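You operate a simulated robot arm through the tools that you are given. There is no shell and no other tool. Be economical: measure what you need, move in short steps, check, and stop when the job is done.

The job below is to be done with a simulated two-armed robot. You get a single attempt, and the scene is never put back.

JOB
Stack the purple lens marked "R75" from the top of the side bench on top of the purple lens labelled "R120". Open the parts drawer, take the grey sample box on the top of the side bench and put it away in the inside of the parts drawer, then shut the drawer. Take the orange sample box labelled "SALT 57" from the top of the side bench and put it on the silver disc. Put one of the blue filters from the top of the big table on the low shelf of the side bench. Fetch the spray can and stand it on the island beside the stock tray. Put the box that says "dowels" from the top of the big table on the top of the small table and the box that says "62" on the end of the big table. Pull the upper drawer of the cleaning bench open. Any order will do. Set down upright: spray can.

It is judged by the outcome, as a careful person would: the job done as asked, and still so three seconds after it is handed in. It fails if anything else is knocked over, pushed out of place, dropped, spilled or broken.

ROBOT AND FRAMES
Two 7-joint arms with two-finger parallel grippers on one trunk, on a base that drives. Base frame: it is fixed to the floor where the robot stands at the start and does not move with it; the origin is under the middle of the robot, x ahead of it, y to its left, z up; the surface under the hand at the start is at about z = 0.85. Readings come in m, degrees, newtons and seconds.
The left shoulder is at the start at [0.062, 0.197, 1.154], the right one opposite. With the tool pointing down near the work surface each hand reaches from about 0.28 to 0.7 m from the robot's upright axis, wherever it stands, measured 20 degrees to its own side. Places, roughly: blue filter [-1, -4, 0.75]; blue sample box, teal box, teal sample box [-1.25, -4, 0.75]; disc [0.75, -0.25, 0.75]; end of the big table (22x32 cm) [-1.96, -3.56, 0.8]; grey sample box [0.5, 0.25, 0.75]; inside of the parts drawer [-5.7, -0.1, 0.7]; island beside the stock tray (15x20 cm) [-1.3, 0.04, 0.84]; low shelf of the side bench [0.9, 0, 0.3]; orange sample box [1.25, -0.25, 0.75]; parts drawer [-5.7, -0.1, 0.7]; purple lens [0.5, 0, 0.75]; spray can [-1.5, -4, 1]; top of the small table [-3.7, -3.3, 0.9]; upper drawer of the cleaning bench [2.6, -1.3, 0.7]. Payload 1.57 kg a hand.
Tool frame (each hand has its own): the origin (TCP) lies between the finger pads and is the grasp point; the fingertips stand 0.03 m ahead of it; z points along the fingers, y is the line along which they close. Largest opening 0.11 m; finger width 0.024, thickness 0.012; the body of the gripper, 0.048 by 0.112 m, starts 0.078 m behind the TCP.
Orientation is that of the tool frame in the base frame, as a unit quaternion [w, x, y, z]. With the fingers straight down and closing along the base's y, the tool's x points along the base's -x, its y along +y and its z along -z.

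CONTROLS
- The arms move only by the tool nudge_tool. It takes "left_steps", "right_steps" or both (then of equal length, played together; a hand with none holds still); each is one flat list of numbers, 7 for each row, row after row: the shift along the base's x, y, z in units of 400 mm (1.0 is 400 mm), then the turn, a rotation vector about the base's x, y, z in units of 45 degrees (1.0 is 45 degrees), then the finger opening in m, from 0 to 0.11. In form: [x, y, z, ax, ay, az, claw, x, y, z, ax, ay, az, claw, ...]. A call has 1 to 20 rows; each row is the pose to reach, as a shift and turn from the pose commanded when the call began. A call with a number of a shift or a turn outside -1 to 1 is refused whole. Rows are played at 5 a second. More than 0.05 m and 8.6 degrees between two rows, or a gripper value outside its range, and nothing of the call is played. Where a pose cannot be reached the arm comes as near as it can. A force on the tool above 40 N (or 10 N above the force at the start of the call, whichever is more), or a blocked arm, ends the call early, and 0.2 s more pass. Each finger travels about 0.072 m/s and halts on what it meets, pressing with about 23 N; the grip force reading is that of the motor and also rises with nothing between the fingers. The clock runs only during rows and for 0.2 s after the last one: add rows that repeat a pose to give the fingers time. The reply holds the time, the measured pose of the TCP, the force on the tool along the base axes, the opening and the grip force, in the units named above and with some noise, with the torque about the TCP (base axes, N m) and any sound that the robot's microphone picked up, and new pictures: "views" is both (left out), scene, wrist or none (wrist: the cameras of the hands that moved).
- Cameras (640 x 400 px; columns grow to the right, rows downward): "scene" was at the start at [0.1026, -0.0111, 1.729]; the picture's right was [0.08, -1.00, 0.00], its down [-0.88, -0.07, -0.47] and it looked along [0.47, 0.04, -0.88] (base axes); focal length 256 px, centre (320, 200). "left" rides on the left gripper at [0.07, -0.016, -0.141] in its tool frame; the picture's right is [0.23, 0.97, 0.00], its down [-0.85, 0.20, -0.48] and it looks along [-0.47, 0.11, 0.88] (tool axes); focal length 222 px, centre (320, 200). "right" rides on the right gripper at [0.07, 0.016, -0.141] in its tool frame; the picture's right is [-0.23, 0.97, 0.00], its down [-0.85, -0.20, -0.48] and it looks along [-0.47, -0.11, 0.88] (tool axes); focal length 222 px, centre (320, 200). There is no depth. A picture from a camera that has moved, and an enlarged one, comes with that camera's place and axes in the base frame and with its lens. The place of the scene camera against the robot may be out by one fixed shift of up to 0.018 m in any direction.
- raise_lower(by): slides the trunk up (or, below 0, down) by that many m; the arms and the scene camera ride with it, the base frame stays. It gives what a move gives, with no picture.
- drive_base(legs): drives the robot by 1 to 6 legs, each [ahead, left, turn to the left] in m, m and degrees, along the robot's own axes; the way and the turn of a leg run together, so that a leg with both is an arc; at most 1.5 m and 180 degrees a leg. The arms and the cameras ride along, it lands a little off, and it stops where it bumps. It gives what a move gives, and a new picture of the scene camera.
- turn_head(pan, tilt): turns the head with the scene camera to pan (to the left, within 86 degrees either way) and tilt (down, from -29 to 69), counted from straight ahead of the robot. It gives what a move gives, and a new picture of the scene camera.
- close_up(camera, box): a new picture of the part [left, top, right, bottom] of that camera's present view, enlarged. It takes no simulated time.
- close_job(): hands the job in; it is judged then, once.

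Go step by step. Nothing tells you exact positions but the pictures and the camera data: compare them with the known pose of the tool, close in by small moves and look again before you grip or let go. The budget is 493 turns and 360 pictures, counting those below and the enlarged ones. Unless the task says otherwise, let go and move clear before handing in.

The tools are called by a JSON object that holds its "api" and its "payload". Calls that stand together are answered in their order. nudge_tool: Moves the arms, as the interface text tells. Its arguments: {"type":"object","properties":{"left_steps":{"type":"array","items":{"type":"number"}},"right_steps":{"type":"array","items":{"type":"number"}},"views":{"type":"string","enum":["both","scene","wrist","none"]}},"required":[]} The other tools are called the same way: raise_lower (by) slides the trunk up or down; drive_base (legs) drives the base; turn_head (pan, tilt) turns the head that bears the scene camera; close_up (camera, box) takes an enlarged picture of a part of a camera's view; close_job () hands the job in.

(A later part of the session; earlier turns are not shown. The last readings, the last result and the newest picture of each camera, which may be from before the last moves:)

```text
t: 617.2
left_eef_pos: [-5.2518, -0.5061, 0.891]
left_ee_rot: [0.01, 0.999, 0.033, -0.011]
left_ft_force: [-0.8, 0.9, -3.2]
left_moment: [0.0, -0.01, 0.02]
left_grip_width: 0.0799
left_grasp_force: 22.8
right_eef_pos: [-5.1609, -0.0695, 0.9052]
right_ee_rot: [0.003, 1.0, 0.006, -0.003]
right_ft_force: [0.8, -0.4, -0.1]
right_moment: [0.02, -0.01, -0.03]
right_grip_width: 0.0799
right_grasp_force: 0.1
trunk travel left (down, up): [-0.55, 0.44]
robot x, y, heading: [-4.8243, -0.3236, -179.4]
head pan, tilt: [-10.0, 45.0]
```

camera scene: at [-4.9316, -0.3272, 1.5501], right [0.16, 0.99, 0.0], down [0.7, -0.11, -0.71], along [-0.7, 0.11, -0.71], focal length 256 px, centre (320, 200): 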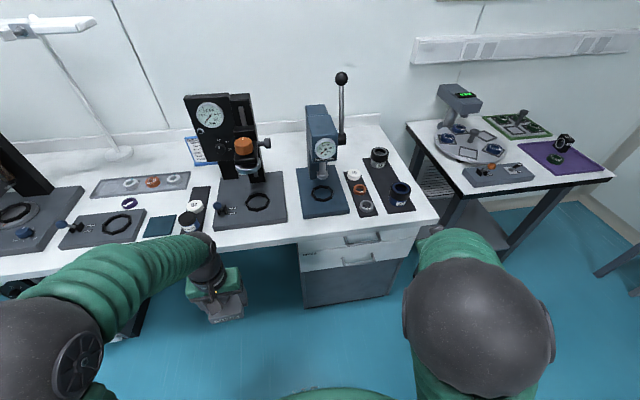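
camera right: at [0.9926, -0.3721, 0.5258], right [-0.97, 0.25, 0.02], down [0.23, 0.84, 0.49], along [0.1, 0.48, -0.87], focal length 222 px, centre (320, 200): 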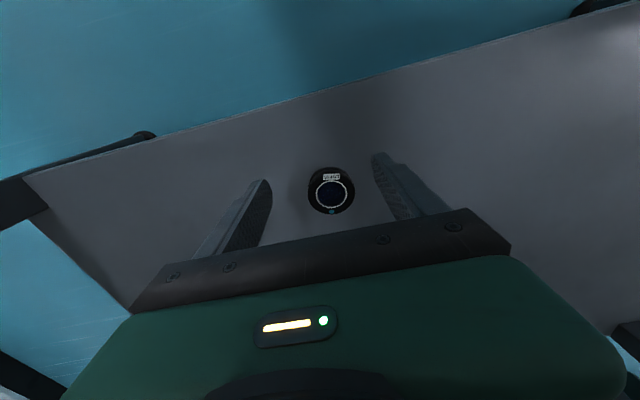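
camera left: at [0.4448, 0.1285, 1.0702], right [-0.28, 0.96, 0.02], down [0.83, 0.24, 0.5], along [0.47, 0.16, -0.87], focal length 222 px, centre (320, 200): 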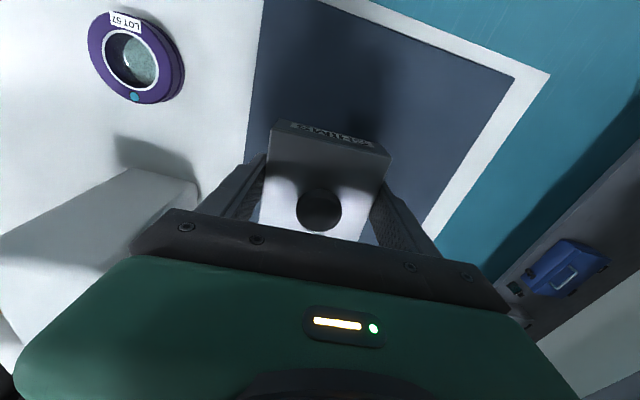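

Alternative sequence: yaw +90° first (works well for this arm), then pitch forward.

{"api": "nudge_tool", "payload": {"right_steps": [-0.04, 0, 0, 0, 0, 0.17, 0.08, -0.08, 0, 0, 0, 0, 0.34, 0.08, -0.12, 0, 0, 0, 0, 0.51, 0.08, -0.16, 0, 0, 0, 0, 0.68, 0.08, -0.2, 0, 0, 0, 0, 0.85, 0.08, -0.24, 0, 0, 0, 0, 1.0, 0.08], "views": "none"}}

{"api": "nudge_tool", "payload": {"right_steps": [-0.03, -0.02, 0, 0, 0, 0.17, 0.08, -0.06, -0.04, 0, 0, 0, 0.34, 0.08, -0.09, -0.06, 0, 0, 0, 0.51, 0.08, -0.12, -0.08, 0, 0, 0, 0.68, 0.08, -0.15, -0.1, 0, 0, 0, 0.85, 0.08, -0.18, -0.12, 0, 0, 0, 1.0, 0.08], "views": "none"}}

```text
t: 618.6
left_eef_pos: [-5.2538, -0.5052, 0.8909]
left_ee_rot: [0.011, 0.999, 0.033, -0.012]
left_ft_force: [0.0, 0.6, -3.2]
left_moment: [0.0, -0.01, 0.01]
left_grip_width: 0.0797
left_grasp_force: 23.4
right_eef_pos: [-5.2555, -0.067, 0.9047]
right_ee_rot: [0.006, 0.921, 0.389, -0.001]
right_ft_force: [0.0, 0.0, -0.6]
right_moment: [0.03, -0.03, -0.02]
right_grip_width: 0.0801
right_grasp_force: 0.0
trunk travel left (down, up): [-0.55, 0.44]
robot x, y, heading: [-4.8253, -0.3203, -179.4]
head pan, tilt: [-10.0, 45.0]
```

```text
t: 620.0
left_eef_pos: [-5.2531, -0.504, 0.8911]
left_ee_rot: [0.012, 0.999, 0.032, -0.011]
left_ft_force: [0.9, -0.6, -2.0]
left_moment: [0.01, -0.04, -0.02]
left_grip_width: 0.0801
left_grasp_force: 23.2
right_eef_pos: [-5.3287, -0.1162, 0.9031]
right_ee_rot: [0.006, 0.702, 0.713, 0.0]
right_ft_force: [0.1, 0.4, 0.9]
right_moment: [-0.01, 0.0, 0.0]
right_grip_width: 0.08
right_grasp_force: 0.0
trunk travel left (down, up): [-0.55, 0.44]
robot x, y, heading: [-4.8222, -0.3222, -179.2]
head pan, tilt: [-10.0, 45.0]
```

{"api": "nudge_tool", "payload": {"right_steps": [-0.03, 0, 0, 0, 0.17, 0, 0.08, -0.06, 0, 0, 0, 0.34, 0, 0.08, -0.09, 0, 0, 0, 0.51, 0, 0.08, -0.12, 0, 0, 0, 0.68, 0, 0.08, -0.15, 0, 0, 0, 0.85, 0, 0.08, -0.17, 0, 0, 0, 1.0, 0, 0.08], "views": "none"}}

```text
t: 621.4
left_eef_pos: [-5.2524, -0.5049, 0.8917]
left_ee_rot: [0.01, 0.999, 0.033, -0.012]
left_ft_force: [-1.3, -0.6, -2.5]
left_moment: [-0.01, -0.02, 0.0]
left_grip_width: 0.0801
left_grasp_force: 22.1
right_eef_pos: [-5.3963, -0.1165, 0.9036]
right_ee_rot: [-0.267, 0.649, 0.659, -0.27]
right_ft_force: [0.0, -0.9, 0.0]
right_moment: [-0.02, 0.03, 0.01]
right_grip_width: 0.0799
right_grasp_force: 0.0
trunk travel left (down, up): [-0.55, 0.44]
robot x, y, heading: [-4.8224, -0.3196, -178.9]
head pan, tilt: [-10.0, 45.0]
```

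{"api": "nudge_tool", "payload": {"right_steps": [0, 0, 0, 0, 0.17, 0, 0.08, 0, 0, 0, 0, 0.34, 0, 0.08, 0, 0, 0, 0, 0.51, 0, 0.08, 0, 0, 0, 0, 0.68, 0, 0.08, 0, 0, 0, 0, 0.85, 0, 0.08, 0, 0, 0, 0, 1.0, 0, 0.08], "views": "both"}}

```text
t: 622.8
left_eef_pos: [-5.2529, -0.5051, 0.8917]
left_ee_rot: [0.011, 0.999, 0.032, -0.012]
left_ft_force: [0.2, 0.0, -2.4]
left_moment: [-0.04, 0.0, 0.0]
left_grip_width: 0.0796
left_grasp_force: 22.9
right_eef_pos: [-5.3951, -0.1162, 0.9026]
right_ee_rot: [-0.499, 0.497, 0.507, -0.497]
right_ft_force: [-0.2, 0.1, 0.2]
right_moment: [-0.04, -0.01, -0.03]
right_grip_width: 0.0799
right_grasp_force: 0.0
trunk travel left (down, up): [-0.55, 0.44]
robot x, y, heading: [-4.8264, -0.3228, -179.0]
head pan, tilt: [-10.0, 45.0]
camera scene: at [-4.9341, -0.3262, 1.5504], right [0.16, 0.99, 0.0], down [0.7, -0.11, -0.7], along [-0.7, 0.11, -0.71], focal length 256 px, centre (320, 200)
camera right: at [-5.2543, -0.0448, 0.8889], right [0.01, -0.22, -0.98], down [0.48, -0.85, 0.19], along [-0.88, -0.47, 0.1], focal length 222 px, centre (320, 200)
```

scene: 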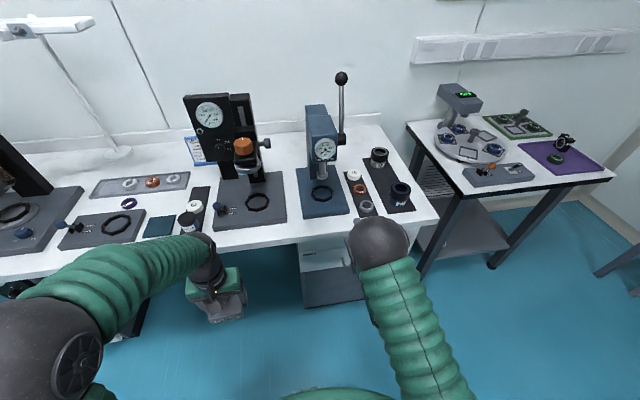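
right: 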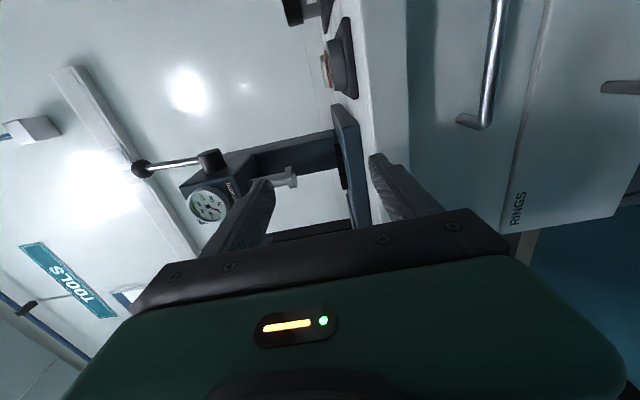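

Perfect orientation. Back off slightly, lower to the handle height and align.

{"api": "nudge_tool", "payload": {"right_steps": [0.1, 0, 0, 0, 0, 0, 0.07, 0.1, 0.04, -0.09, 0, 0, 0, 0.06, 0.1, 0.08, -0.19, 0, 0, 0, 0.06, 0.1, 0.12, -0.29, 0, 0, 0, 0.06, 0.1, 0.13, -0.38, 0, 0, 0, 0.06], "views": "wrist"}}

```text
t: 624.0
left_eef_pos: [-5.2529, -0.5032, 0.8919]
left_ee_rot: [0.011, 0.999, 0.033, -0.012]
left_ft_force: [-0.4, 0.3, -1.7]
left_moment: [0.0, 0.03, 0.01]
left_grip_width: 0.0799
left_grasp_force: 23.3
right_eef_pos: [-5.3542, -0.0625, 0.7492]
right_ee_rot: [-0.499, 0.498, 0.507, -0.496]
right_ft_force: [-0.4, 0.0, -0.6]
right_moment: [0.0, 0.03, -0.02]
right_grip_width: 0.0599
right_grasp_force: 0.0
trunk travel left (down, up): [-0.55, 0.44]
robot x, y, heading: [-4.826, -0.321, -179.2]
head pan, tilt: [-10.0, 45.0]
camera right: at [-5.2135, 0.0094, 0.7358], right [0.01, -0.22, -0.98], down [0.48, -0.85, 0.19], along [-0.88, -0.47, 0.1], focal length 222 px, centre (320, 200)
```

right: 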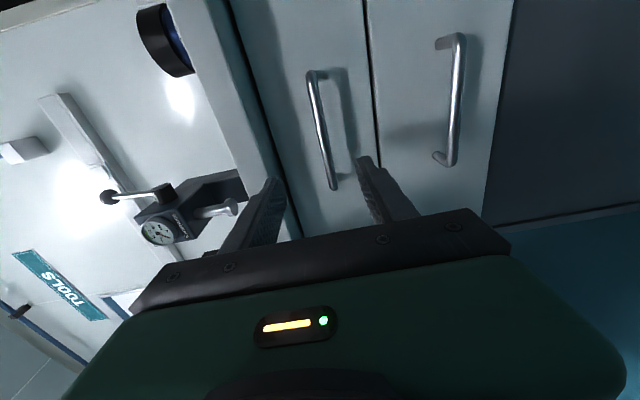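

Align and advance onto the handle.

{"api": "nudge_tool", "payload": {"right_steps": [-0.08, 0.02, -0.016, 0, 0, 0, 0.06, -0.17, 0.025, -0.016, 0, 0, 0, 0.06, -0.23, 0.025, -0.016, 0, 0, 0, 0.06], "views": "wrist"}}

```text
t: 624.8
left_eef_pos: [-5.2517, -0.5046, 0.891]
left_ee_rot: [0.011, 0.999, 0.033, -0.011]
left_ft_force: [0.0, 0.6, -3.8]
left_moment: [0.01, -0.03, -0.01]
left_grip_width: 0.0797
left_grasp_force: 23.1
right_eef_pos: [-5.4472, -0.0518, 0.7446]
right_ee_rot: [-0.499, 0.497, 0.508, -0.496]
right_ft_force: [-0.4, -0.8, 0.3]
right_moment: [0.0, -0.02, -0.01]
right_grip_width: 0.0601
right_grasp_force: 0.1
trunk travel left (down, up): [-0.55, 0.44]
robot x, y, heading: [-4.8254, -0.32, -179.3]
head pan, tilt: [-10.0, 45.0]
camera right: at [-5.3061, 0.0198, 0.7306], right [0.01, -0.22, -0.98], down [0.48, -0.85, 0.19], along [-0.88, -0.47, 0.1], focal length 222 px, centre (320, 200)
```

right: 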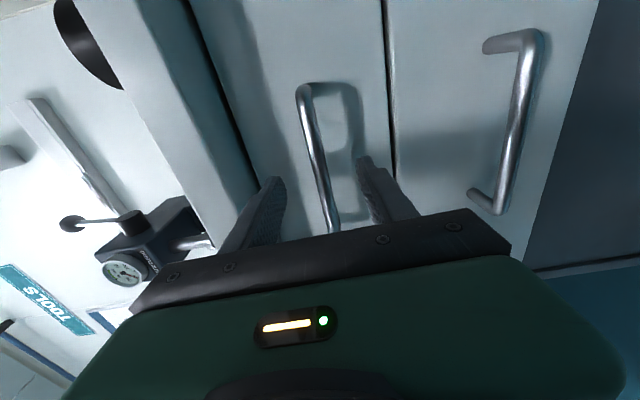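

Handle is between the fingers; close on it.

{"api": "nudge_tool", "payload": {"right_steps": [-0.015, 0, 0, 0, 0, 0, 0.06, -0.015, 0, 0, 0, 0, 0, 0.04, -0.015, 0, 0, 0, 0, 0, 0.02, -0.015, 0, 0, 0, 0, 0, 0.003, -0.015, 0, 0, 0, 0, 0, 0.003], "views": "none"}}

{"api": "close_up", "payload": {"camera": "scene", "box": [280, 215, 400, 290]}}

```text
t: 626.0
left_eef_pos: [-5.2536, -0.5065, 0.8911]
left_ee_rot: [0.01, 0.999, 0.032, -0.011]
left_ft_force: [0.5, 0.5, -3.0]
left_moment: [0.03, -0.01, 0.01]
left_grip_width: 0.0798
left_grasp_force: 22.6
right_eef_pos: [-5.4523, -0.0524, 0.7423]
right_ee_rot: [-0.498, 0.499, 0.507, -0.496]
right_ft_force: [2.7, -1.6, -12.1]
right_moment: [-0.74, -0.27, -0.13]
right_grip_width: 0.012
right_grasp_force: 29.1
trunk travel left (down, up): [-0.55, 0.44]
robot x, y, heading: [-4.8223, -0.3213, -179.4]
head pan, tilt: [-10.0, 45.0]
```

```text
5.33 times, centred on (340, 252) of scene
camera zoom: at [-4.9357, -0.3252, 1.55], right [0.16, 0.99, 0.0], down [0.7, -0.11, -0.7], along [-0.69, 0.11, -0.71], focal length 1368 px, centre (213, -80)
```

zoom: 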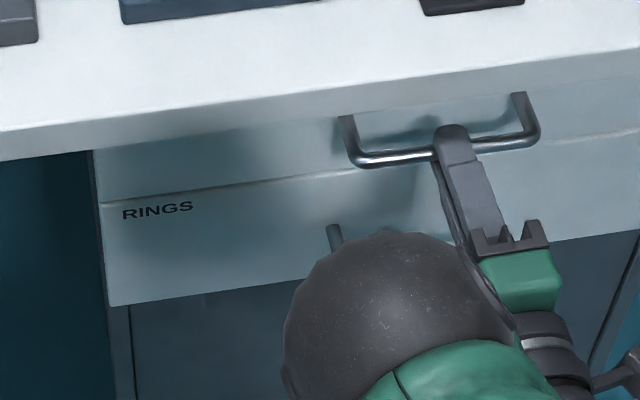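

Handle gripped. Pull with the arm first.

{"api": "nudge_tool", "payload": {"right_steps": [0.05, 0, 0.005, 0, 0, 0, 0.003, 0.1, 0, 0.005, 0, 0, 0, 0.003, 0.15, 0, 0.005, 0, 0, 0, 0.003, 0.2, 0, 0.005, 0, 0, 0, 0.003, 0.25, 0, 0.005, 0, 0, 0, 0.003, 0.3, 0, 0.005, 0, 0, 0, 0.003], "views": "scene"}}

```text
t: 627.4
left_eef_pos: [-5.2548, -0.5019, 0.8898]
left_ee_rot: [0.012, 0.999, 0.033, -0.011]
left_ft_force: [0.0, 0.1, -3.7]
left_moment: [0.02, -0.06, 0.04]
left_grip_width: 0.0796
left_grasp_force: 23.0
right_eef_pos: [-5.3331, -0.0526, 0.7423]
right_ee_rot: [-0.495, 0.502, 0.508, -0.495]
right_ft_force: [1.4, -4.3, -37.4]
right_moment: [-0.41, -0.85, -0.18]
right_grip_width: 0.0121
right_grasp_force: 29.5
trunk travel left (down, up): [-0.55, 0.44]
robot x, y, heading: [-4.8262, -0.3215, -179.1]
head pan, tilt: [-10.0, 45.0]
camera scene: at [-4.9393, -0.3227, 1.5495], right [0.16, 0.99, 0.0], down [0.7, -0.12, -0.7], along [-0.69, 0.11, -0.71], focal length 256 px, centre (320, 200)
```

scene: 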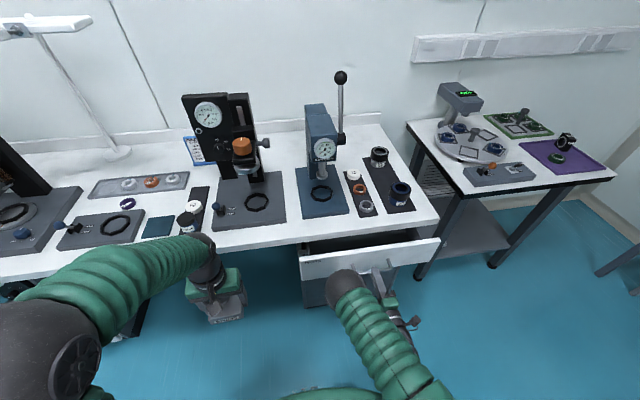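

It opens. Relieve the vertical load and pull further.

{"api": "nudge_tool", "payload": {"right_steps": [0, 0, -0.01, 0, 0, 0, 0.003, 0, 0, -0.02, 0, 0, 0, 0.003, 0.05, 0, -0.02, 0, 0, 0, 0.003, 0.1, 0, -0.02, 0, 0, 0, 0.003, 0.15, 0, -0.02, 0, 0, 0, 0.003, 0.2, 0, -0.02, 0, 0, 0, 0.003], "views": "scene"}}

```text
t: 629.0
left_eef_pos: [-5.25, -0.5006, 0.8922]
left_ee_rot: [0.011, 0.999, 0.034, -0.014]
left_ft_force: [-0.9, -0.6, -3.3]
left_moment: [0.01, -0.01, 0.01]
left_grip_width: 0.0796
left_grasp_force: 22.8
right_eef_pos: [-5.2463, -0.015, 0.7421]
right_ee_rot: [0.527, -0.522, -0.471, 0.477]
right_ft_force: [-1.2, -1.0, 5.9]
right_moment: [-0.09, 0.13, 0.15]
right_grip_width: 0.0122
right_grasp_force: 5.5
trunk travel left (down, up): [-0.55, 0.44]
robot x, y, heading: [-4.8224, -0.3186, -179.2]
head pan, tilt: [-10.0, 45.0]
stopped in row 6 (right hand): the arm was blocked; the commanded pose is now the measured one
camera scene: at [-4.9315, -0.3234, 1.5493], right [0.16, 0.99, 0.0], down [0.7, -0.11, -0.71], along [-0.7, 0.11, -0.71], focal length 256 px, centre (320, 200)
```

scene: 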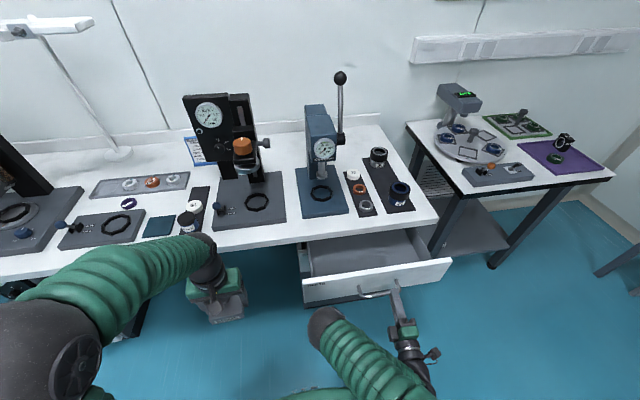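

Open 20 cm; drawer is empty. Check its label.

{"api": "close_up", "payload": {"camera": "scene", "box": [285, 220, 465, 320]}}

```text
3.56 times, centred on (375, 270) of scene
camera zoom: at [-4.9315, -0.3234, 1.5493], right [0.16, 0.99, 0.0], down [0.7, -0.11, -0.71], along [-0.7, 0.11, -0.71], focal length 912 px, centre (124, -49)
```

zoom: 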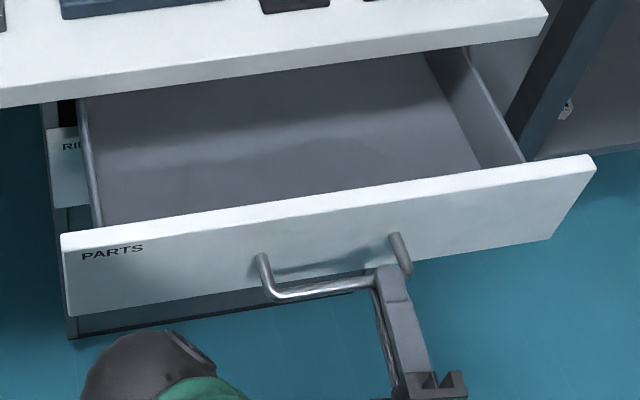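

"PARTS" confirmed. Release the handle and back off.

{"api": "nudge_tool", "payload": {"right_steps": [0, 0, 0, 0, 0, 0, 0.04, 0, 0, 0, 0, 0, 0, 0.07, 0, 0, 0, 0, 0, 0, 0.08, 0.04, 0.03, 0, 0, 0, 0, 0.08, 0.08, 0.06, 0, 0, 0, 0, 0.08], "views": "wrist"}}

```text
t: 630.4
left_eef_pos: [-5.2489, -0.503, 0.8922]
left_ee_rot: [0.012, 0.999, 0.032, -0.012]
left_ft_force: [-0.8, 0.6, -3.1]
left_moment: [0.01, -0.01, 0.02]
left_grip_width: 0.0799
left_grasp_force: 22.8
right_eef_pos: [-5.2302, 0.009, 0.7628]
right_ee_rot: [0.543, -0.529, -0.425, 0.494]
right_ft_force: [0.8, 0.0, 0.7]
right_moment: [0.0, 0.0, 0.03]
right_grip_width: 0.0798
right_grasp_force: 0.1
trunk travel left (down, up): [-0.55, 0.44]
robot x, y, heading: [-4.8275, -0.3212, -179.4]
head pan, tilt: [-10.0, 45.0]
stopped in row 5 (right hand): the arm was blocked; the commanded pose is now the measured one
camera right: at [-5.0825, 0.0556, 0.7306], right [-0.12, -0.27, -0.96], down [0.36, -0.91, 0.21], along [-0.93, -0.32, 0.21], focal length 222 px, centre (320, 200)
```

right: 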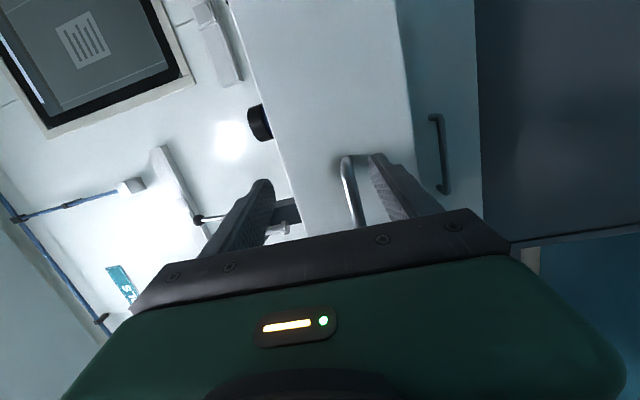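

Fingers are open around the bar; sliding sideways frees them. Strafe right so the drawer is in front of the left hand.

{"api": "drive_base", "payload": {"legs": [[0, -0.13, 0]]}}

```text
t: 631.6
left_eef_pos: [-5.2523, -0.3805, 0.8913]
left_ee_rot: [0.008, 0.999, 0.033, -0.013]
left_ft_force: [0.7, -1.5, -3.8]
left_moment: [0.03, 0.03, -0.02]
left_grip_width: 0.0796
left_grasp_force: 23.1
right_eef_pos: [-5.2334, 0.1312, 0.7666]
right_ee_rot: [0.544, -0.526, -0.427, 0.495]
right_ft_force: [-1.3, -0.6, -0.7]
right_moment: [-0.03, 0.0, -0.05]
right_grip_width: 0.08
right_grasp_force: 0.1
trunk travel left (down, up): [-0.55, 0.44]
robot x, y, heading: [-4.8247, -0.1932, -179.2]
head pan, tilt: [-10.0, 45.0]
camera scene: at [-4.9344, -0.2128, 1.5502], right [0.16, 0.99, 0.01], down [0.7, -0.11, -0.71], along [-0.7, 0.12, -0.71], focal length 256 px, centre (320, 200)
```

scene: 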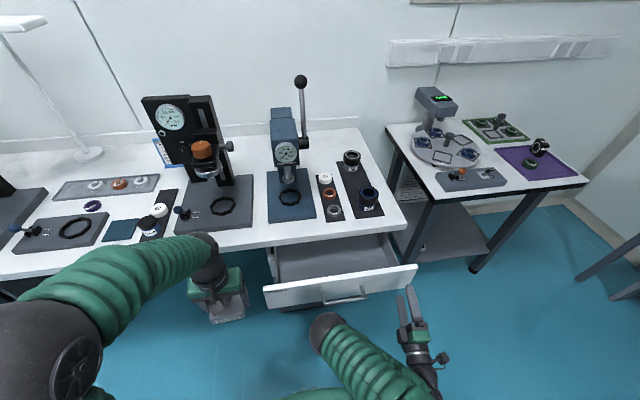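

Free of the handle. Continue right.

{"api": "drive_base", "payload": {"legs": [[0, -0.3, 0]]}}

{"api": "turn_head", "payload": {"pan": 10, "tilt": 55}}

```text
t: 633.7
left_eef_pos: [-5.2555, -0.0776, 0.8925]
left_ee_rot: [0.009, 0.999, 0.033, -0.014]
left_ft_force: [-0.1, -1.0, -3.8]
left_moment: [0.05, -0.02, 0.01]
left_grip_width: 0.0798
left_grasp_force: 22.9
right_eef_pos: [-5.2387, 0.4306, 0.7642]
right_ee_rot: [0.543, -0.527, -0.424, 0.497]
right_ft_force: [1.1, 0.0, -0.2]
right_moment: [0.04, -0.01, -0.07]
right_grip_width: 0.0798
right_grasp_force: 0.1
trunk travel left (down, up): [-0.55, 0.44]
robot x, y, heading: [-4.8295, 0.1036, -179.6]
head pan, tilt: [-10.0, 45.0]
camera scene: at [-4.9381, 0.0903, 1.5506], right [0.16, 0.99, 0.01], down [0.7, -0.11, -0.71], along [-0.7, 0.12, -0.71], focal length 256 px, centre (320, 200)
```

scene: 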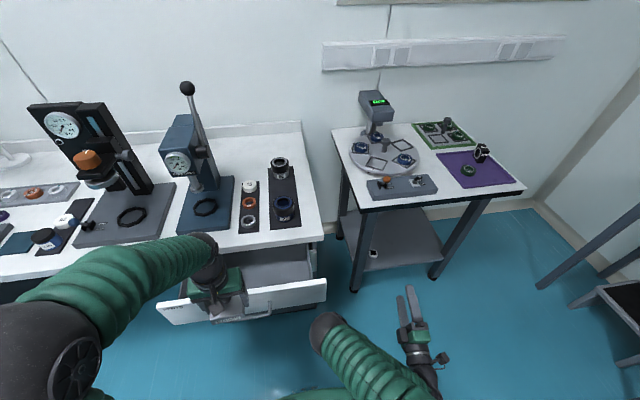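

```text
t: 634.5
left_eef_pos: [-5.2545, -0.0744, 0.893]
left_ee_rot: [0.013, 0.999, 0.034, -0.013]
left_ft_force: [-0.3, -0.6, -3.0]
left_moment: [-0.02, -0.02, -0.05]
left_grip_width: 0.0798
left_grasp_force: 22.6
right_eef_pos: [-5.2369, 0.4355, 0.7636]
right_ee_rot: [0.543, -0.529, -0.421, 0.499]
right_ft_force: [0.1, -0.6, -0.5]
right_moment: [0.04, 0.01, -0.02]
right_grip_width: 0.08
right_grasp_force: 0.0
trunk travel left (down, up): [-0.55, 0.44]
robot x, y, heading: [-4.8306, 0.1077, -179.1]
head pan, tilt: [10.0, 55.0]
camera scene: at [-4.9287, 0.0733, 1.5372], right [-0.19, 0.98, 0.0], down [0.81, 0.15, -0.57], along [-0.56, -0.11, -0.82], focal length 256 px, centre (320, 200)
```

scene: 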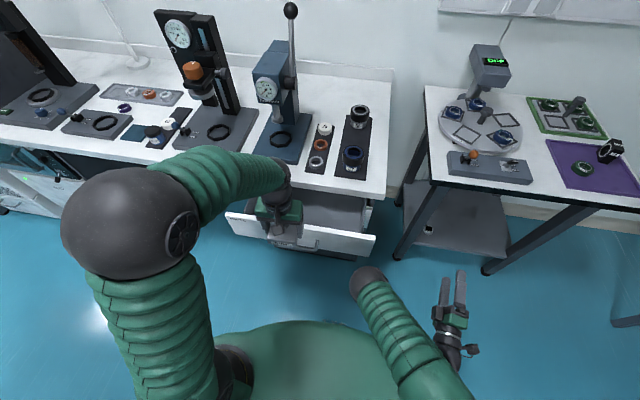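

Raise the box and move it over the drawer opening, then look.

{"api": "nudge_tool", "payload": {"left_steps": [0, 0, 0.1, 0, 0, 0, 0.06, -0.05, 0, 0.2, 0, 0, 0, 0.06, -0.15, 0, 0.24, 0, 0, 0, 0.06, -0.25, 0, 0.24, 0, 0, 0, 0.06], "views": "both"}}

```text
t: 635.5
left_eef_pos: [-5.3557, -0.0729, 0.9884]
left_ee_rot: [0.015, 0.999, 0.033, -0.012]
left_ft_force: [0.1, -0.3, -3.6]
left_moment: [0.0, 0.0, 0.0]
left_grip_width: 0.0798
left_grasp_force: 23.0
right_eef_pos: [-5.2372, 0.4378, 0.7618]
right_ee_rot: [0.541, -0.53, -0.421, 0.498]
right_ft_force: [-0.3, -0.4, 0.3]
right_moment: [-0.02, 0.01, -0.01]
right_grip_width: 0.08
right_grasp_force: 0.1
trunk travel left (down, up): [-0.55, 0.44]
robot x, y, heading: [-4.8298, 0.1062, -179.3]
head pan, tilt: [10.0, 55.0]
camera scene: at [-4.9317, 0.0759, 1.5369], right [-0.19, 0.98, 0.0], down [0.81, 0.15, -0.57], along [-0.56, -0.11, -0.82], focal length 256 px, centre (320, 200)
camera left: at [-5.2843, -0.0489, 1.1276], right [0.29, -0.96, 0.02], down [-0.83, -0.24, 0.51], along [-0.48, -0.16, -0.86], focal length 222 px, centre (320, 200)
```

scene: 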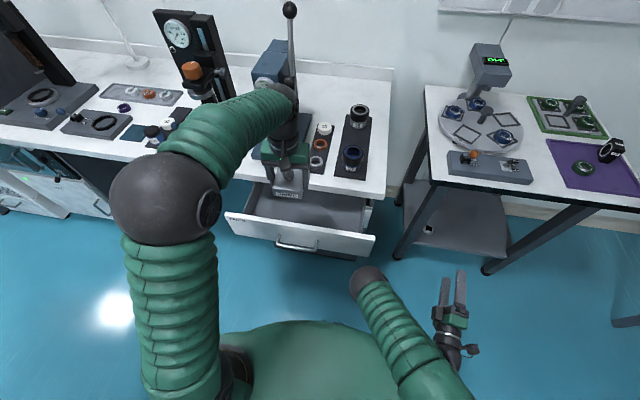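
left: 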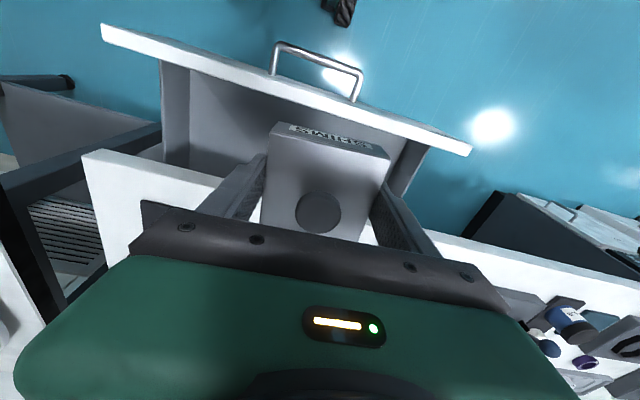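

{"api": "close_up", "payload": {"camera": "scene", "box": [210, 140, 400, 265]}}

{"api": "close_up", "payload": {"camera": "left", "box": [80, 20, 480, 270]}}

```text
3.20 times, centred on (305, 202) of scene
camera zoom: at [-4.9317, 0.0759, 1.5369], right [-0.19, 0.98, 0.0], down [0.81, 0.15, -0.57], along [-0.56, -0.11, -0.82], focal length 820 px, centre (368, 192)
```

zoom: 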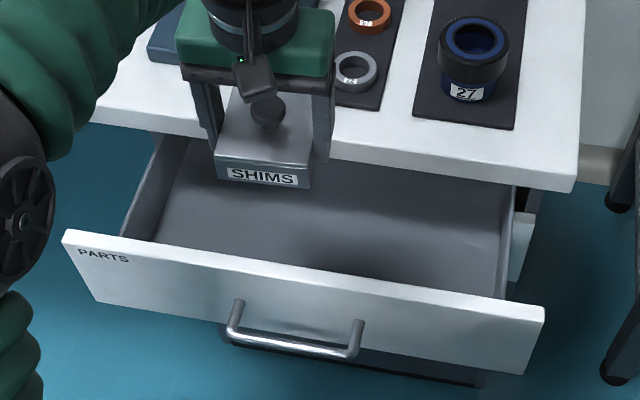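

```text
1.60 times, centred on (280, 145) of left
camera zoom: at [-5.2843, -0.0489, 1.1276], right [0.29, -0.96, 0.02], down [-0.83, -0.24, 0.51], along [-0.48, -0.16, -0.86], focal length 355 px, centre (384, 288)
```

zoom: 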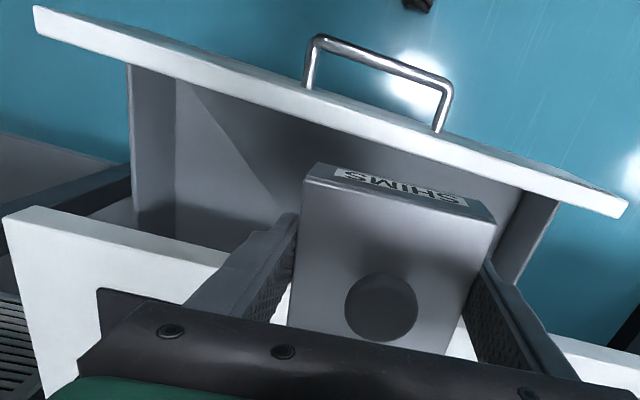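

The opening is about 10 cm (x −5.432…−5.334); box is 8 cm. Align precisely at x −5.383 with yaw corrected, and lower to just above.

{"api": "nudge_tool", "payload": {"left_steps": [-0.04, 0, -0.05, 0.02, -0.015, -0.04, 0.06, -0.068, 0, -0.1, 0.038, -0.031, -0.084, 0.06, -0.068, 0, -0.2, 0.038, -0.031, -0.084, 0.06, -0.068, 0, -0.3, 0.038, -0.031, -0.084, 0.06, -0.068, 0, -0.33, 0.038, -0.031, -0.084, 0.06], "views": "wrist"}}

{"api": "close_up", "payload": {"camera": "scene", "box": [210, 140, 400, 265]}}

```text
t: 636.7
left_eef_pos: [-5.3803, -0.0725, 0.8568]
left_ee_rot: [-0.002, 1.0, 0.0, -0.002]
left_ft_force: [-0.7, 0.7, -2.6]
left_moment: [0.0, -0.03, 0.0]
left_grip_width: 0.0798
left_grasp_force: 22.8
right_eef_pos: [-5.2369, 0.4375, 0.763]
right_ee_rot: [0.543, -0.53, -0.42, 0.498]
right_ft_force: [-0.2, -0.6, 0.1]
right_moment: [-0.04, 0.01, 0.0]
right_grip_width: 0.0801
right_grasp_force: 0.0
trunk travel left (down, up): [-0.55, 0.44]
robot x, y, heading: [-4.8284, 0.1023, -179.3]
head pan, tilt: [10.0, 55.0]
camera left: at [-5.3109, -0.0569, 0.9981], right [0.23, -0.97, 0.0], down [-0.85, -0.2, 0.48], along [-0.47, -0.11, -0.88], focal length 222 px, centre (320, 200)
```

left: 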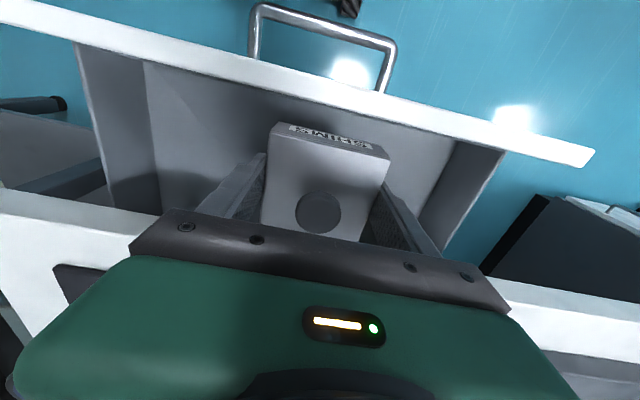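

```text
3.20 times, centred on (305, 202) of scene
camera zoom: at [-4.9293, 0.075, 1.5371], right [-0.19, 0.98, 0.0], down [0.81, 0.15, -0.57], along [-0.56, -0.11, -0.82], focal length 820 px, centre (368, 192)
```

zoom: 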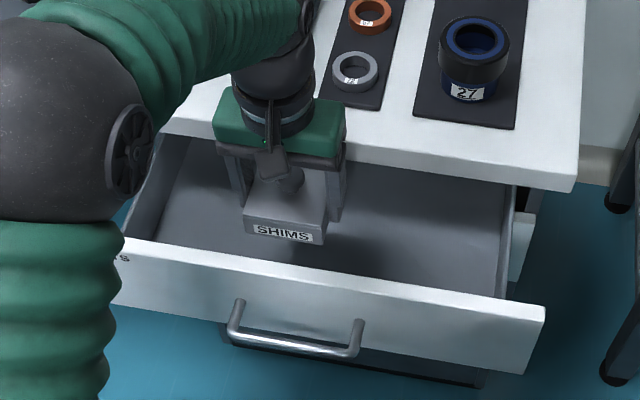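

Good alignment. Lower into the drawer.

{"api": "nudge_tool", "payload": {"left_steps": [-0.004, 0, -0.05, 0, 0, 0, 0.06, -0.004, 0, -0.1, 0, 0, 0, 0.06, -0.004, 0, -0.15, 0, 0, 0, 0.06], "views": "wrist"}}

```text
t: 637.5
left_eef_pos: [-5.3831, -0.0719, 0.7959]
left_ee_rot: [-0.001, 1.0, 0.0, -0.001]
left_ft_force: [0.3, -0.2, -3.4]
left_moment: [0.02, -0.02, 0.0]
left_grip_width: 0.0798
left_grasp_force: 22.7
right_eef_pos: [-5.2368, 0.4366, 0.7627]
right_ee_rot: [0.542, -0.53, -0.422, 0.498]
right_ft_force: [0.3, -0.3, 0.2]
right_moment: [0.0, 0.02, 0.04]
right_grip_width: 0.0799
right_grasp_force: 0.1
trunk travel left (down, up): [-0.55, 0.44]
robot x, y, heading: [-4.8302, 0.1109, -179.2]
head pan, tilt: [10.0, 55.0]
camera left: at [-5.3139, -0.0573, 0.9368], right [0.23, -0.97, 0.0], down [-0.85, -0.2, 0.48], along [-0.47, -0.11, -0.88], focal length 222 px, centre (320, 200)
```

left: 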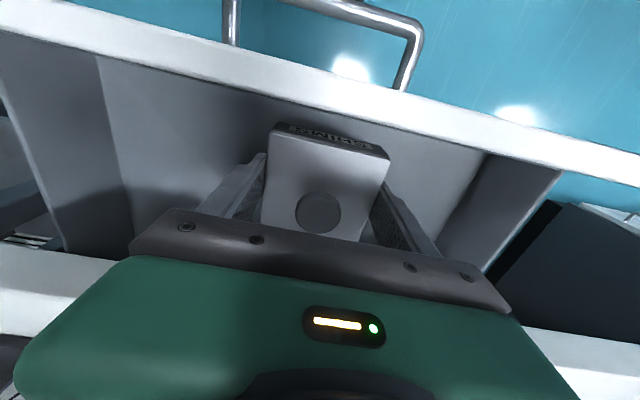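

{"api": "nudge_tool", "payload": {"left_steps": [0, 0, -0.03, 0, 0, 0, 0.06, 0, 0, -0.06, 0, 0, 0, 0.06, 0, 0, -0.09, 0, 0, 0, 0.06], "views": "none"}}

```text
t: 638.3
left_eef_pos: [-5.3809, -0.0729, 0.7595]
left_ee_rot: [-0.002, 1.0, 0.0, -0.002]
left_ft_force: [-1.0, -0.3, -2.9]
left_moment: [0.01, -0.03, 0.01]
left_grip_width: 0.0798
left_grasp_force: 23.5
right_eef_pos: [-5.236, 0.4364, 0.7624]
right_ee_rot: [0.542, -0.53, -0.421, 0.498]
right_ft_force: [0.5, 0.0, -0.1]
right_moment: [-0.03, 0.01, 0.01]
right_grip_width: 0.0799
right_grasp_force: 0.1
trunk travel left (down, up): [-0.55, 0.44]
robot x, y, heading: [-4.8267, 0.1054, -179.5]
head pan, tilt: [10.0, 55.0]
```

{"api": "nudge_tool", "payload": {"left_steps": [0, 0, -0.012, 0, 0, 0, 0.06, 0, 0, -0.022, 0, 0, 0, 0.06], "views": "none"}}

```text
t: 638.9
left_eef_pos: [-5.3822, -0.073, 0.753]
left_ee_rot: [-0.002, 1.0, 0.0, -0.001]
left_ft_force: [-0.6, 0.6, -2.6]
left_moment: [0.01, 0.02, 0.01]
left_grip_width: 0.0796
left_grasp_force: 23.5
right_eef_pos: [-5.2365, 0.4367, 0.7644]
right_ee_rot: [0.542, -0.53, -0.42, 0.498]
right_ft_force: [0.4, 0.3, 0.0]
right_moment: [-0.01, 0.03, 0.0]
right_grip_width: 0.08
right_grasp_force: 0.1
trunk travel left (down, up): [-0.55, 0.44]
robot x, y, heading: [-4.8345, 0.106, -179.2]
head pan, tilt: [10.0, 55.0]
```

{"api": "nudge_tool", "payload": {"left_steps": [0, 0, -0.012, 0, 0, 0, 0.06, 0, 0, -0.022, 0, 0, 0, 0.06], "views": "none"}}

```text
t: 639.5
left_eef_pos: [-5.3824, -0.0732, 0.7428]
left_ee_rot: [-0.002, 1.0, 0.0, -0.002]
left_ft_force: [-1.0, 0.5, -3.0]
left_moment: [0.02, 0.02, 0.01]
left_grip_width: 0.08
left_grasp_force: 22.8
right_eef_pos: [-5.236, 0.4372, 0.7645]
right_ee_rot: [0.541, -0.53, -0.421, 0.499]
right_ft_force: [0.0, 0.3, -0.4]
right_moment: [-0.05, -0.04, -0.02]
right_grip_width: 0.0797
right_grasp_force: 0.0
trunk travel left (down, up): [-0.55, 0.44]
robot x, y, heading: [-4.8305, 0.1074, -179.5]
head pan, tilt: [10.0, 55.0]
```

{"api": "nudge_tool", "payload": {"left_steps": [0, 0, -0.012, 0, 0, 0, 0.06, 0, 0, -0.022, 0, 0, 0, 0.06], "views": "none"}}

```text
t: 640.1
left_eef_pos: [-5.383, -0.0726, 0.7361]
left_ee_rot: [-0.002, 1.0, 0.0, -0.002]
left_ft_force: [0.0, 0.2, -3.2]
left_moment: [-0.01, -0.01, -0.01]
left_grip_width: 0.0799
left_grasp_force: 23.3
right_eef_pos: [-5.2365, 0.4369, 0.7621]
right_ee_rot: [0.541, -0.53, -0.422, 0.498]
right_ft_force: [-0.6, -0.3, 0.3]
right_moment: [0.0, 0.0, 0.02]
right_grip_width: 0.0801
right_grasp_force: 0.1
trunk travel left (down, up): [-0.55, 0.44]
robot x, y, heading: [-4.8303, 0.1055, -179.2]
head pan, tilt: [10.0, 55.0]
```

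{"api": "nudge_tool", "payload": {"left_steps": [0, 0, -0.012, 0, 0, 0, 0.06, 0, 0, -0.022, 0, 0, 0, 0.06], "views": "none"}}

{"api": "close_up", "payload": {"camera": "scene", "box": [210, 140, 400, 265]}}

```text
t: 640.7
left_eef_pos: [-5.3828, -0.0719, 0.7269]
left_ee_rot: [-0.001, 1.0, 0.0, -0.001]
left_ft_force: [0.4, -0.2, -3.0]
left_moment: [-0.01, -0.03, 0.01]
left_grip_width: 0.0797
left_grasp_force: 22.8
right_eef_pos: [-5.2362, 0.4373, 0.7633]
right_ee_rot: [0.542, -0.53, -0.421, 0.498]
right_ft_force: [0.1, 0.1, -0.5]
right_moment: [0.0, 0.01, 0.0]
right_grip_width: 0.08
right_grasp_force: 0.2
trunk travel left (down, up): [-0.55, 0.44]
robot x, y, heading: [-4.829, 0.104, -179.5]
head pan, tilt: [10.0, 55.0]
```

```text
3.20 times, centred on (305, 202) of scene
camera zoom: at [-4.9297, 0.0752, 1.537], right [-0.19, 0.98, 0.0], down [0.81, 0.15, -0.57], along [-0.56, -0.11, -0.82], focal length 820 px, centre (368, 192)
```

zoom: 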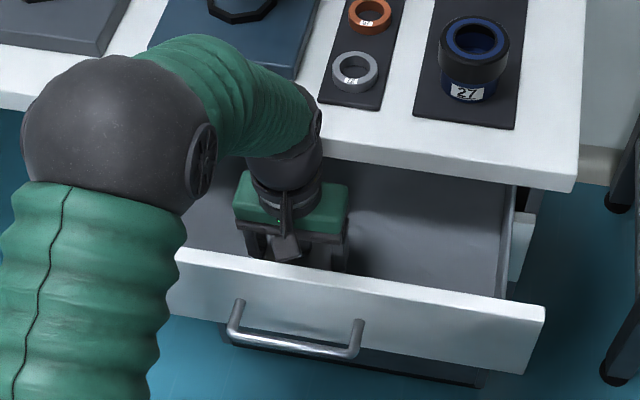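

{"api": "nudge_tool", "payload": {"left_steps": [0, 0, -0.012, 0, 0, 0, 0.06, 0, 0, -0.022, 0, 0, 0, 0.06], "views": "none"}}

```text
t: 641.3
left_eef_pos: [-5.3824, -0.0721, 0.7214]
left_ee_rot: [-0.001, 1.0, 0.001, -0.005]
left_ft_force: [1.7, -1.1, 25.9]
left_moment: [-0.71, 0.4, 0.14]
left_grip_width: 0.0794
left_grasp_force: 22.9
right_eef_pos: [-5.235, 0.4372, 0.7638]
right_ee_rot: [0.543, -0.53, -0.42, 0.498]
right_ft_force: [-0.6, 1.3, -0.8]
right_moment: [0.02, -0.01, 0.03]
right_grip_width: 0.0798
right_grasp_force: 0.1
trunk travel left (down, up): [-0.55, 0.44]
robot x, y, heading: [-4.8296, 0.1036, -179.4]
head pan, tilt: [10.0, 55.0]
heard: snap
```

Floor contact. Release and rise straight out.

{"api": "nudge_tool", "payload": {"left_steps": [0, 0, 0.008, 0, 0, 0, 0.082, 0, 0, 0.008, 0, 0, 0, 0.095, 0, 0, 0.008, 0, 0, 0, 0.105, 0, 0, 0.1, 0, 0, 0, 0.105, 0, 0, 0.2, 0, 0, 0, 0.105, 0, 0, 0.3, 0, 0, 0, 0.105, 0, 0, 0.4, 0, 0, 0, 0.105, 0.03, 0, 0.5, 0, 0, 0, 0.105, 0.1, 0, 0.56, 0, 0, 0, 0.105], "views": "wrist"}}

```text
t: 643.3
left_eef_pos: [-5.3418, -0.0712, 0.9434]
left_ee_rot: [-0.002, 1.0, -0.001, -0.003]
left_ft_force: [0.5, -0.6, -0.1]
left_moment: [0.01, 0.01, -0.01]
left_grip_width: 0.1049
left_grasp_force: 0.1
right_eef_pos: [-5.2354, 0.4373, 0.7628]
right_ee_rot: [0.542, -0.529, -0.421, 0.499]
right_ft_force: [0.6, -0.2, -1.0]
right_moment: [-0.01, 0.01, 0.0]
right_grip_width: 0.0799
right_grasp_force: 0.3
trunk travel left (down, up): [-0.55, 0.44]
robot x, y, heading: [-4.8289, 0.1062, -179.6]
head pan, tilt: [10.0, 55.0]
camera left: at [-5.2719, -0.0563, 1.0847], right [0.23, -0.97, 0.0], down [-0.85, -0.2, 0.48], along [-0.47, -0.11, -0.88], focal length 222 px, centre (320, 200)
```

left: 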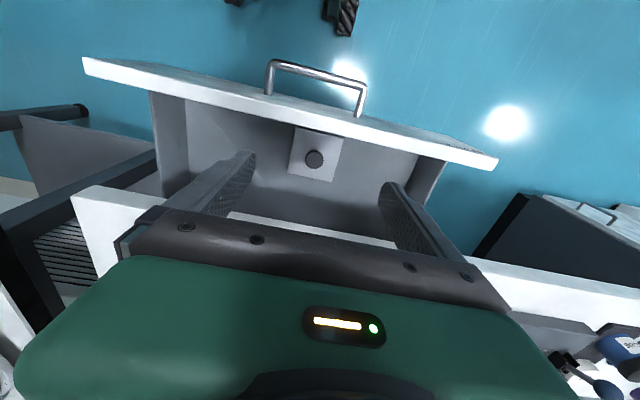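

The grey box is in the drawer. Now shut it: first push the handle with the left hand's closed fingers.

{"api": "nudge_tool", "payload": {"left_steps": [0.1, 0.01, 0, 0, 0, 0, 0.07, 0.2, 0.03, 0, 0, 0, 0, 0.03, 0.3, 0.05, 0, 0, 0, 0, 0, 0.38, 0.06, 0, 0, 0, 0, 0, 0.38, 0.06, -0.1, 0, 0, 0, 0, 0.38, 0.06, -0.2, 0, 0, 0, 0, 0.38, 0.06, -0.3, 0, 0, 0, 0, 0.38, 0.06, -0.4, 0, 0, 0, 0, 0.38, 0.06, -0.475, 0, 0, 0, 0], "views": "scene"}}

```text
t: 645.3
left_eef_pos: [-5.1893, -0.0505, 0.7538]
left_ee_rot: [-0.002, 1.0, 0.0, -0.002]
left_ft_force: [0.4, 0.3, 0.1]
left_moment: [0.02, -0.04, -0.02]
left_grip_width: 0.0001
left_grasp_force: 21.3
right_eef_pos: [-5.2377, 0.4364, 0.7618]
right_ee_rot: [0.542, -0.53, -0.421, 0.498]
right_ft_force: [-1.6, 0.2, -0.2]
right_moment: [0.01, 0.0, 0.0]
right_grip_width: 0.0805
right_grasp_force: 0.1
trunk travel left (down, up): [-0.55, 0.44]
robot x, y, heading: [-4.8284, 0.1072, -179.1]
head pan, tilt: [10.0, 55.0]
camera scene: at [-4.9291, 0.0755, 1.5371], right [-0.19, 0.98, 0.0], down [0.81, 0.15, -0.57], along [-0.56, -0.11, -0.82], focal length 256 px, centre (320, 200)
```

scene: 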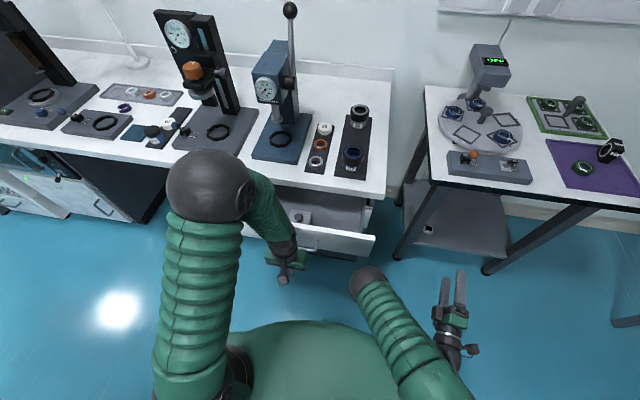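

Push the drawer in steadily.

{"api": "nudge_tool", "payload": {"left_steps": [-0.07, 0, 0, 0, 0, 0, 0, -0.13, 0, 0, 0, 0, 0, 0, -0.18, 0, 0, 0, 0, 0, 0, -0.23, 0, 0, 0, 0, 0, 0, -0.28, 0, 0, 0, 0, 0, 0, -0.33, 0, 0, 0, 0, 0, 0, -0.38, 0, 0, 0, 0, 0, 0, -0.43, 0, 0, 0, 0, 0, 0, -0.48, 0, 0, 0, 0, 0, 0, -0.51, 0, 0, 0, 0, 0, 0], "views": "scene"}}

```text
t: 647.5
left_eef_pos: [-5.3952, -0.0479, 0.7525]
left_ee_rot: [-0.002, 1.0, 0.0, -0.003]
left_ft_force: [0.3, -0.3, 0.2]
left_moment: [-0.01, -0.03, -0.04]
left_grip_width: 0.0
left_grasp_force: 21.4
right_eef_pos: [-5.2358, 0.4377, 0.7627]
right_ee_rot: [0.542, -0.529, -0.421, 0.498]
right_ft_force: [0.1, -0.1, -0.3]
right_moment: [-0.02, 0.03, 0.01]
right_grip_width: 0.0799
right_grasp_force: 0.0
trunk travel left (down, up): [-0.55, 0.44]
robot x, y, heading: [-4.8308, 0.1029, -179.3]
head pan, tilt: [10.0, 55.0]
camera scene: at [-4.9294, 0.0755, 1.5371], right [-0.19, 0.98, 0.0], down [0.81, 0.15, -0.57], along [-0.56, -0.11, -0.82], focal length 256 px, centre (320, 200)
```

scene: 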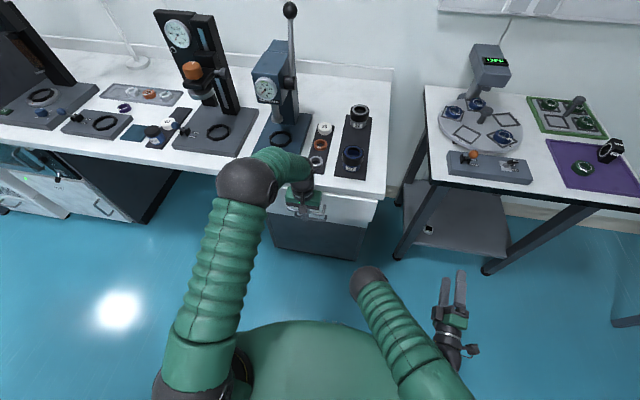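

Now pitch the fingers forward so the palm clears the bench edge, and push the last few centimetres.

{"api": "nudge_tool", "payload": {"left_steps": [0.05, 0, 0.0, 0, 0.15, 0, 0, 0.08, 0, 0.0, 0, 0.3, 0, 0, 0.1, 0, 0, 0, 0.45, 0, 0, 0.12, 0, 0, 0, 0.6, 0, 0, 0.12, 0, 0, 0, 0.75, 0, 0, 0.12, 0, 0, 0, 0.9, 0, 0], "views": "wrist"}}

```text
t: 648.9
left_eef_pos: [-5.3461, -0.0486, 0.7522]
left_ee_rot: [-0.001, 0.937, -0.001, -0.349]
left_ft_force: [-0.7, -0.3, -0.2]
left_moment: [-0.04, -0.03, 0.01]
left_grip_width: 0.0
left_grasp_force: 21.0
right_eef_pos: [-5.2361, 0.4371, 0.7628]
right_ee_rot: [0.542, -0.53, -0.422, 0.498]
right_ft_force: [-0.2, 0.3, -0.2]
right_moment: [-0.03, 0.02, -0.03]
right_grip_width: 0.0799
right_grasp_force: 0.0
trunk travel left (down, up): [-0.55, 0.44]
robot x, y, heading: [-4.8308, 0.1061, -179.1]
head pan, tilt: [10.0, 55.0]
camera left: at [-5.2016, -0.033, 0.8139], right [0.17, -0.97, -0.15], down [-0.34, -0.2, 0.92], along [-0.93, -0.11, -0.36], focal length 222 px, centre (320, 200)
```

left: 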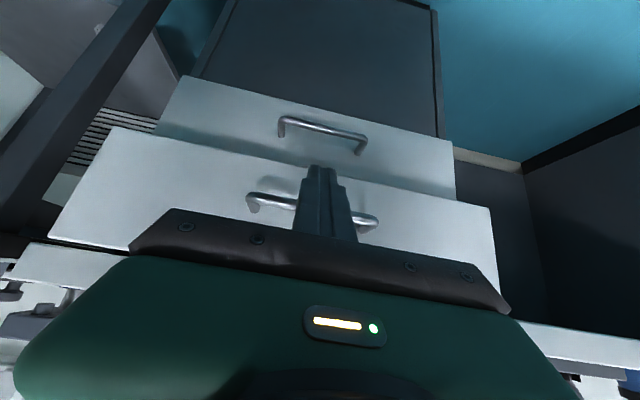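

Push the remaining distance.

{"api": "nudge_tool", "payload": {"left_steps": [-0.06, 0, 0, 0, 0, 0, 0, -0.11, 0, 0, 0, 0, 0, 0, -0.15, 0, 0, 0, 0, 0, 0, -0.19, 0, 0, 0, 0, 0, 0, -0.22, 0, 0, 0, 0, 0, 0, -0.235, 0, 0, 0, 0, 0, 0, -0.245, 0, 0, 0, 0, 0, 0], "views": "wrist"}}

```text
t: 650.5
left_eef_pos: [-5.4425, -0.0491, 0.7512]
left_ee_rot: [-0.001, 0.939, -0.001, -0.345]
left_ft_force: [7.8, -0.1, -3.0]
left_moment: [0.02, -0.17, 0.03]
left_grip_width: 0.0
left_grasp_force: 21.4
right_eef_pos: [-5.2343, 0.4368, 0.7628]
right_ee_rot: [0.543, -0.529, -0.421, 0.499]
right_ft_force: [0.1, 0.2, 0.5]
right_moment: [-0.03, -0.02, 0.0]
right_grip_width: 0.0801
right_grasp_force: 0.0
trunk travel left (down, up): [-0.55, 0.44]
robot x, y, heading: [-4.828, 0.1062, -179.2]
head pan, tilt: [10.0, 55.0]
camera left: at [-5.2982, -0.033, 0.8128], right [0.17, -0.97, -0.15], down [-0.34, -0.2, 0.92], along [-0.92, -0.11, -0.36], focal length 222 px, centre (320, 200)
```

left: 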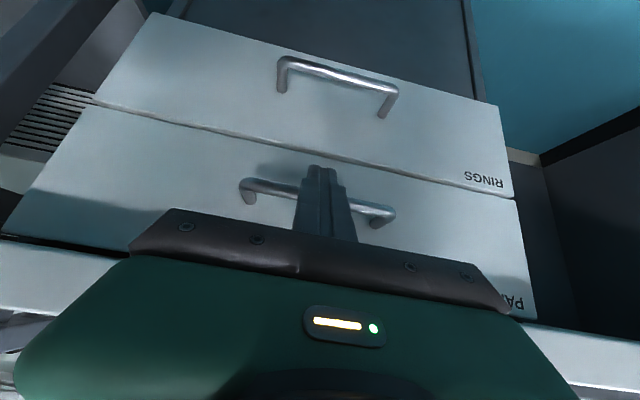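

Flush and meeting resistance; a last firm press to be sure.

{"api": "nudge_tool", "payload": {"left_steps": [-0.005, 0, 0, 0, 0, 0, 0, -0.01, 0, 0, 0, 0, 0, 0], "views": "none"}}

```text
t: 651.1
left_eef_pos: [-5.444, -0.0486, 0.7489]
left_ee_rot: [-0.001, 0.939, 0.0, -0.344]
left_ft_force: [26.9, 1.9, -8.9]
left_moment: [-0.02, -0.54, 0.05]
left_grip_width: 0.0
left_grasp_force: 21.4
right_eef_pos: [-5.2336, 0.4375, 0.7631]
right_ee_rot: [0.542, -0.529, -0.421, 0.499]
right_ft_force: [-0.1, 0.7, -0.2]
right_moment: [0.01, 0.0, 0.04]
right_grip_width: 0.0801
right_grasp_force: 0.1
trunk travel left (down, up): [-0.55, 0.44]
robot x, y, heading: [-4.8306, 0.1057, -179.4]
head pan, tilt: [10.0, 55.0]
```

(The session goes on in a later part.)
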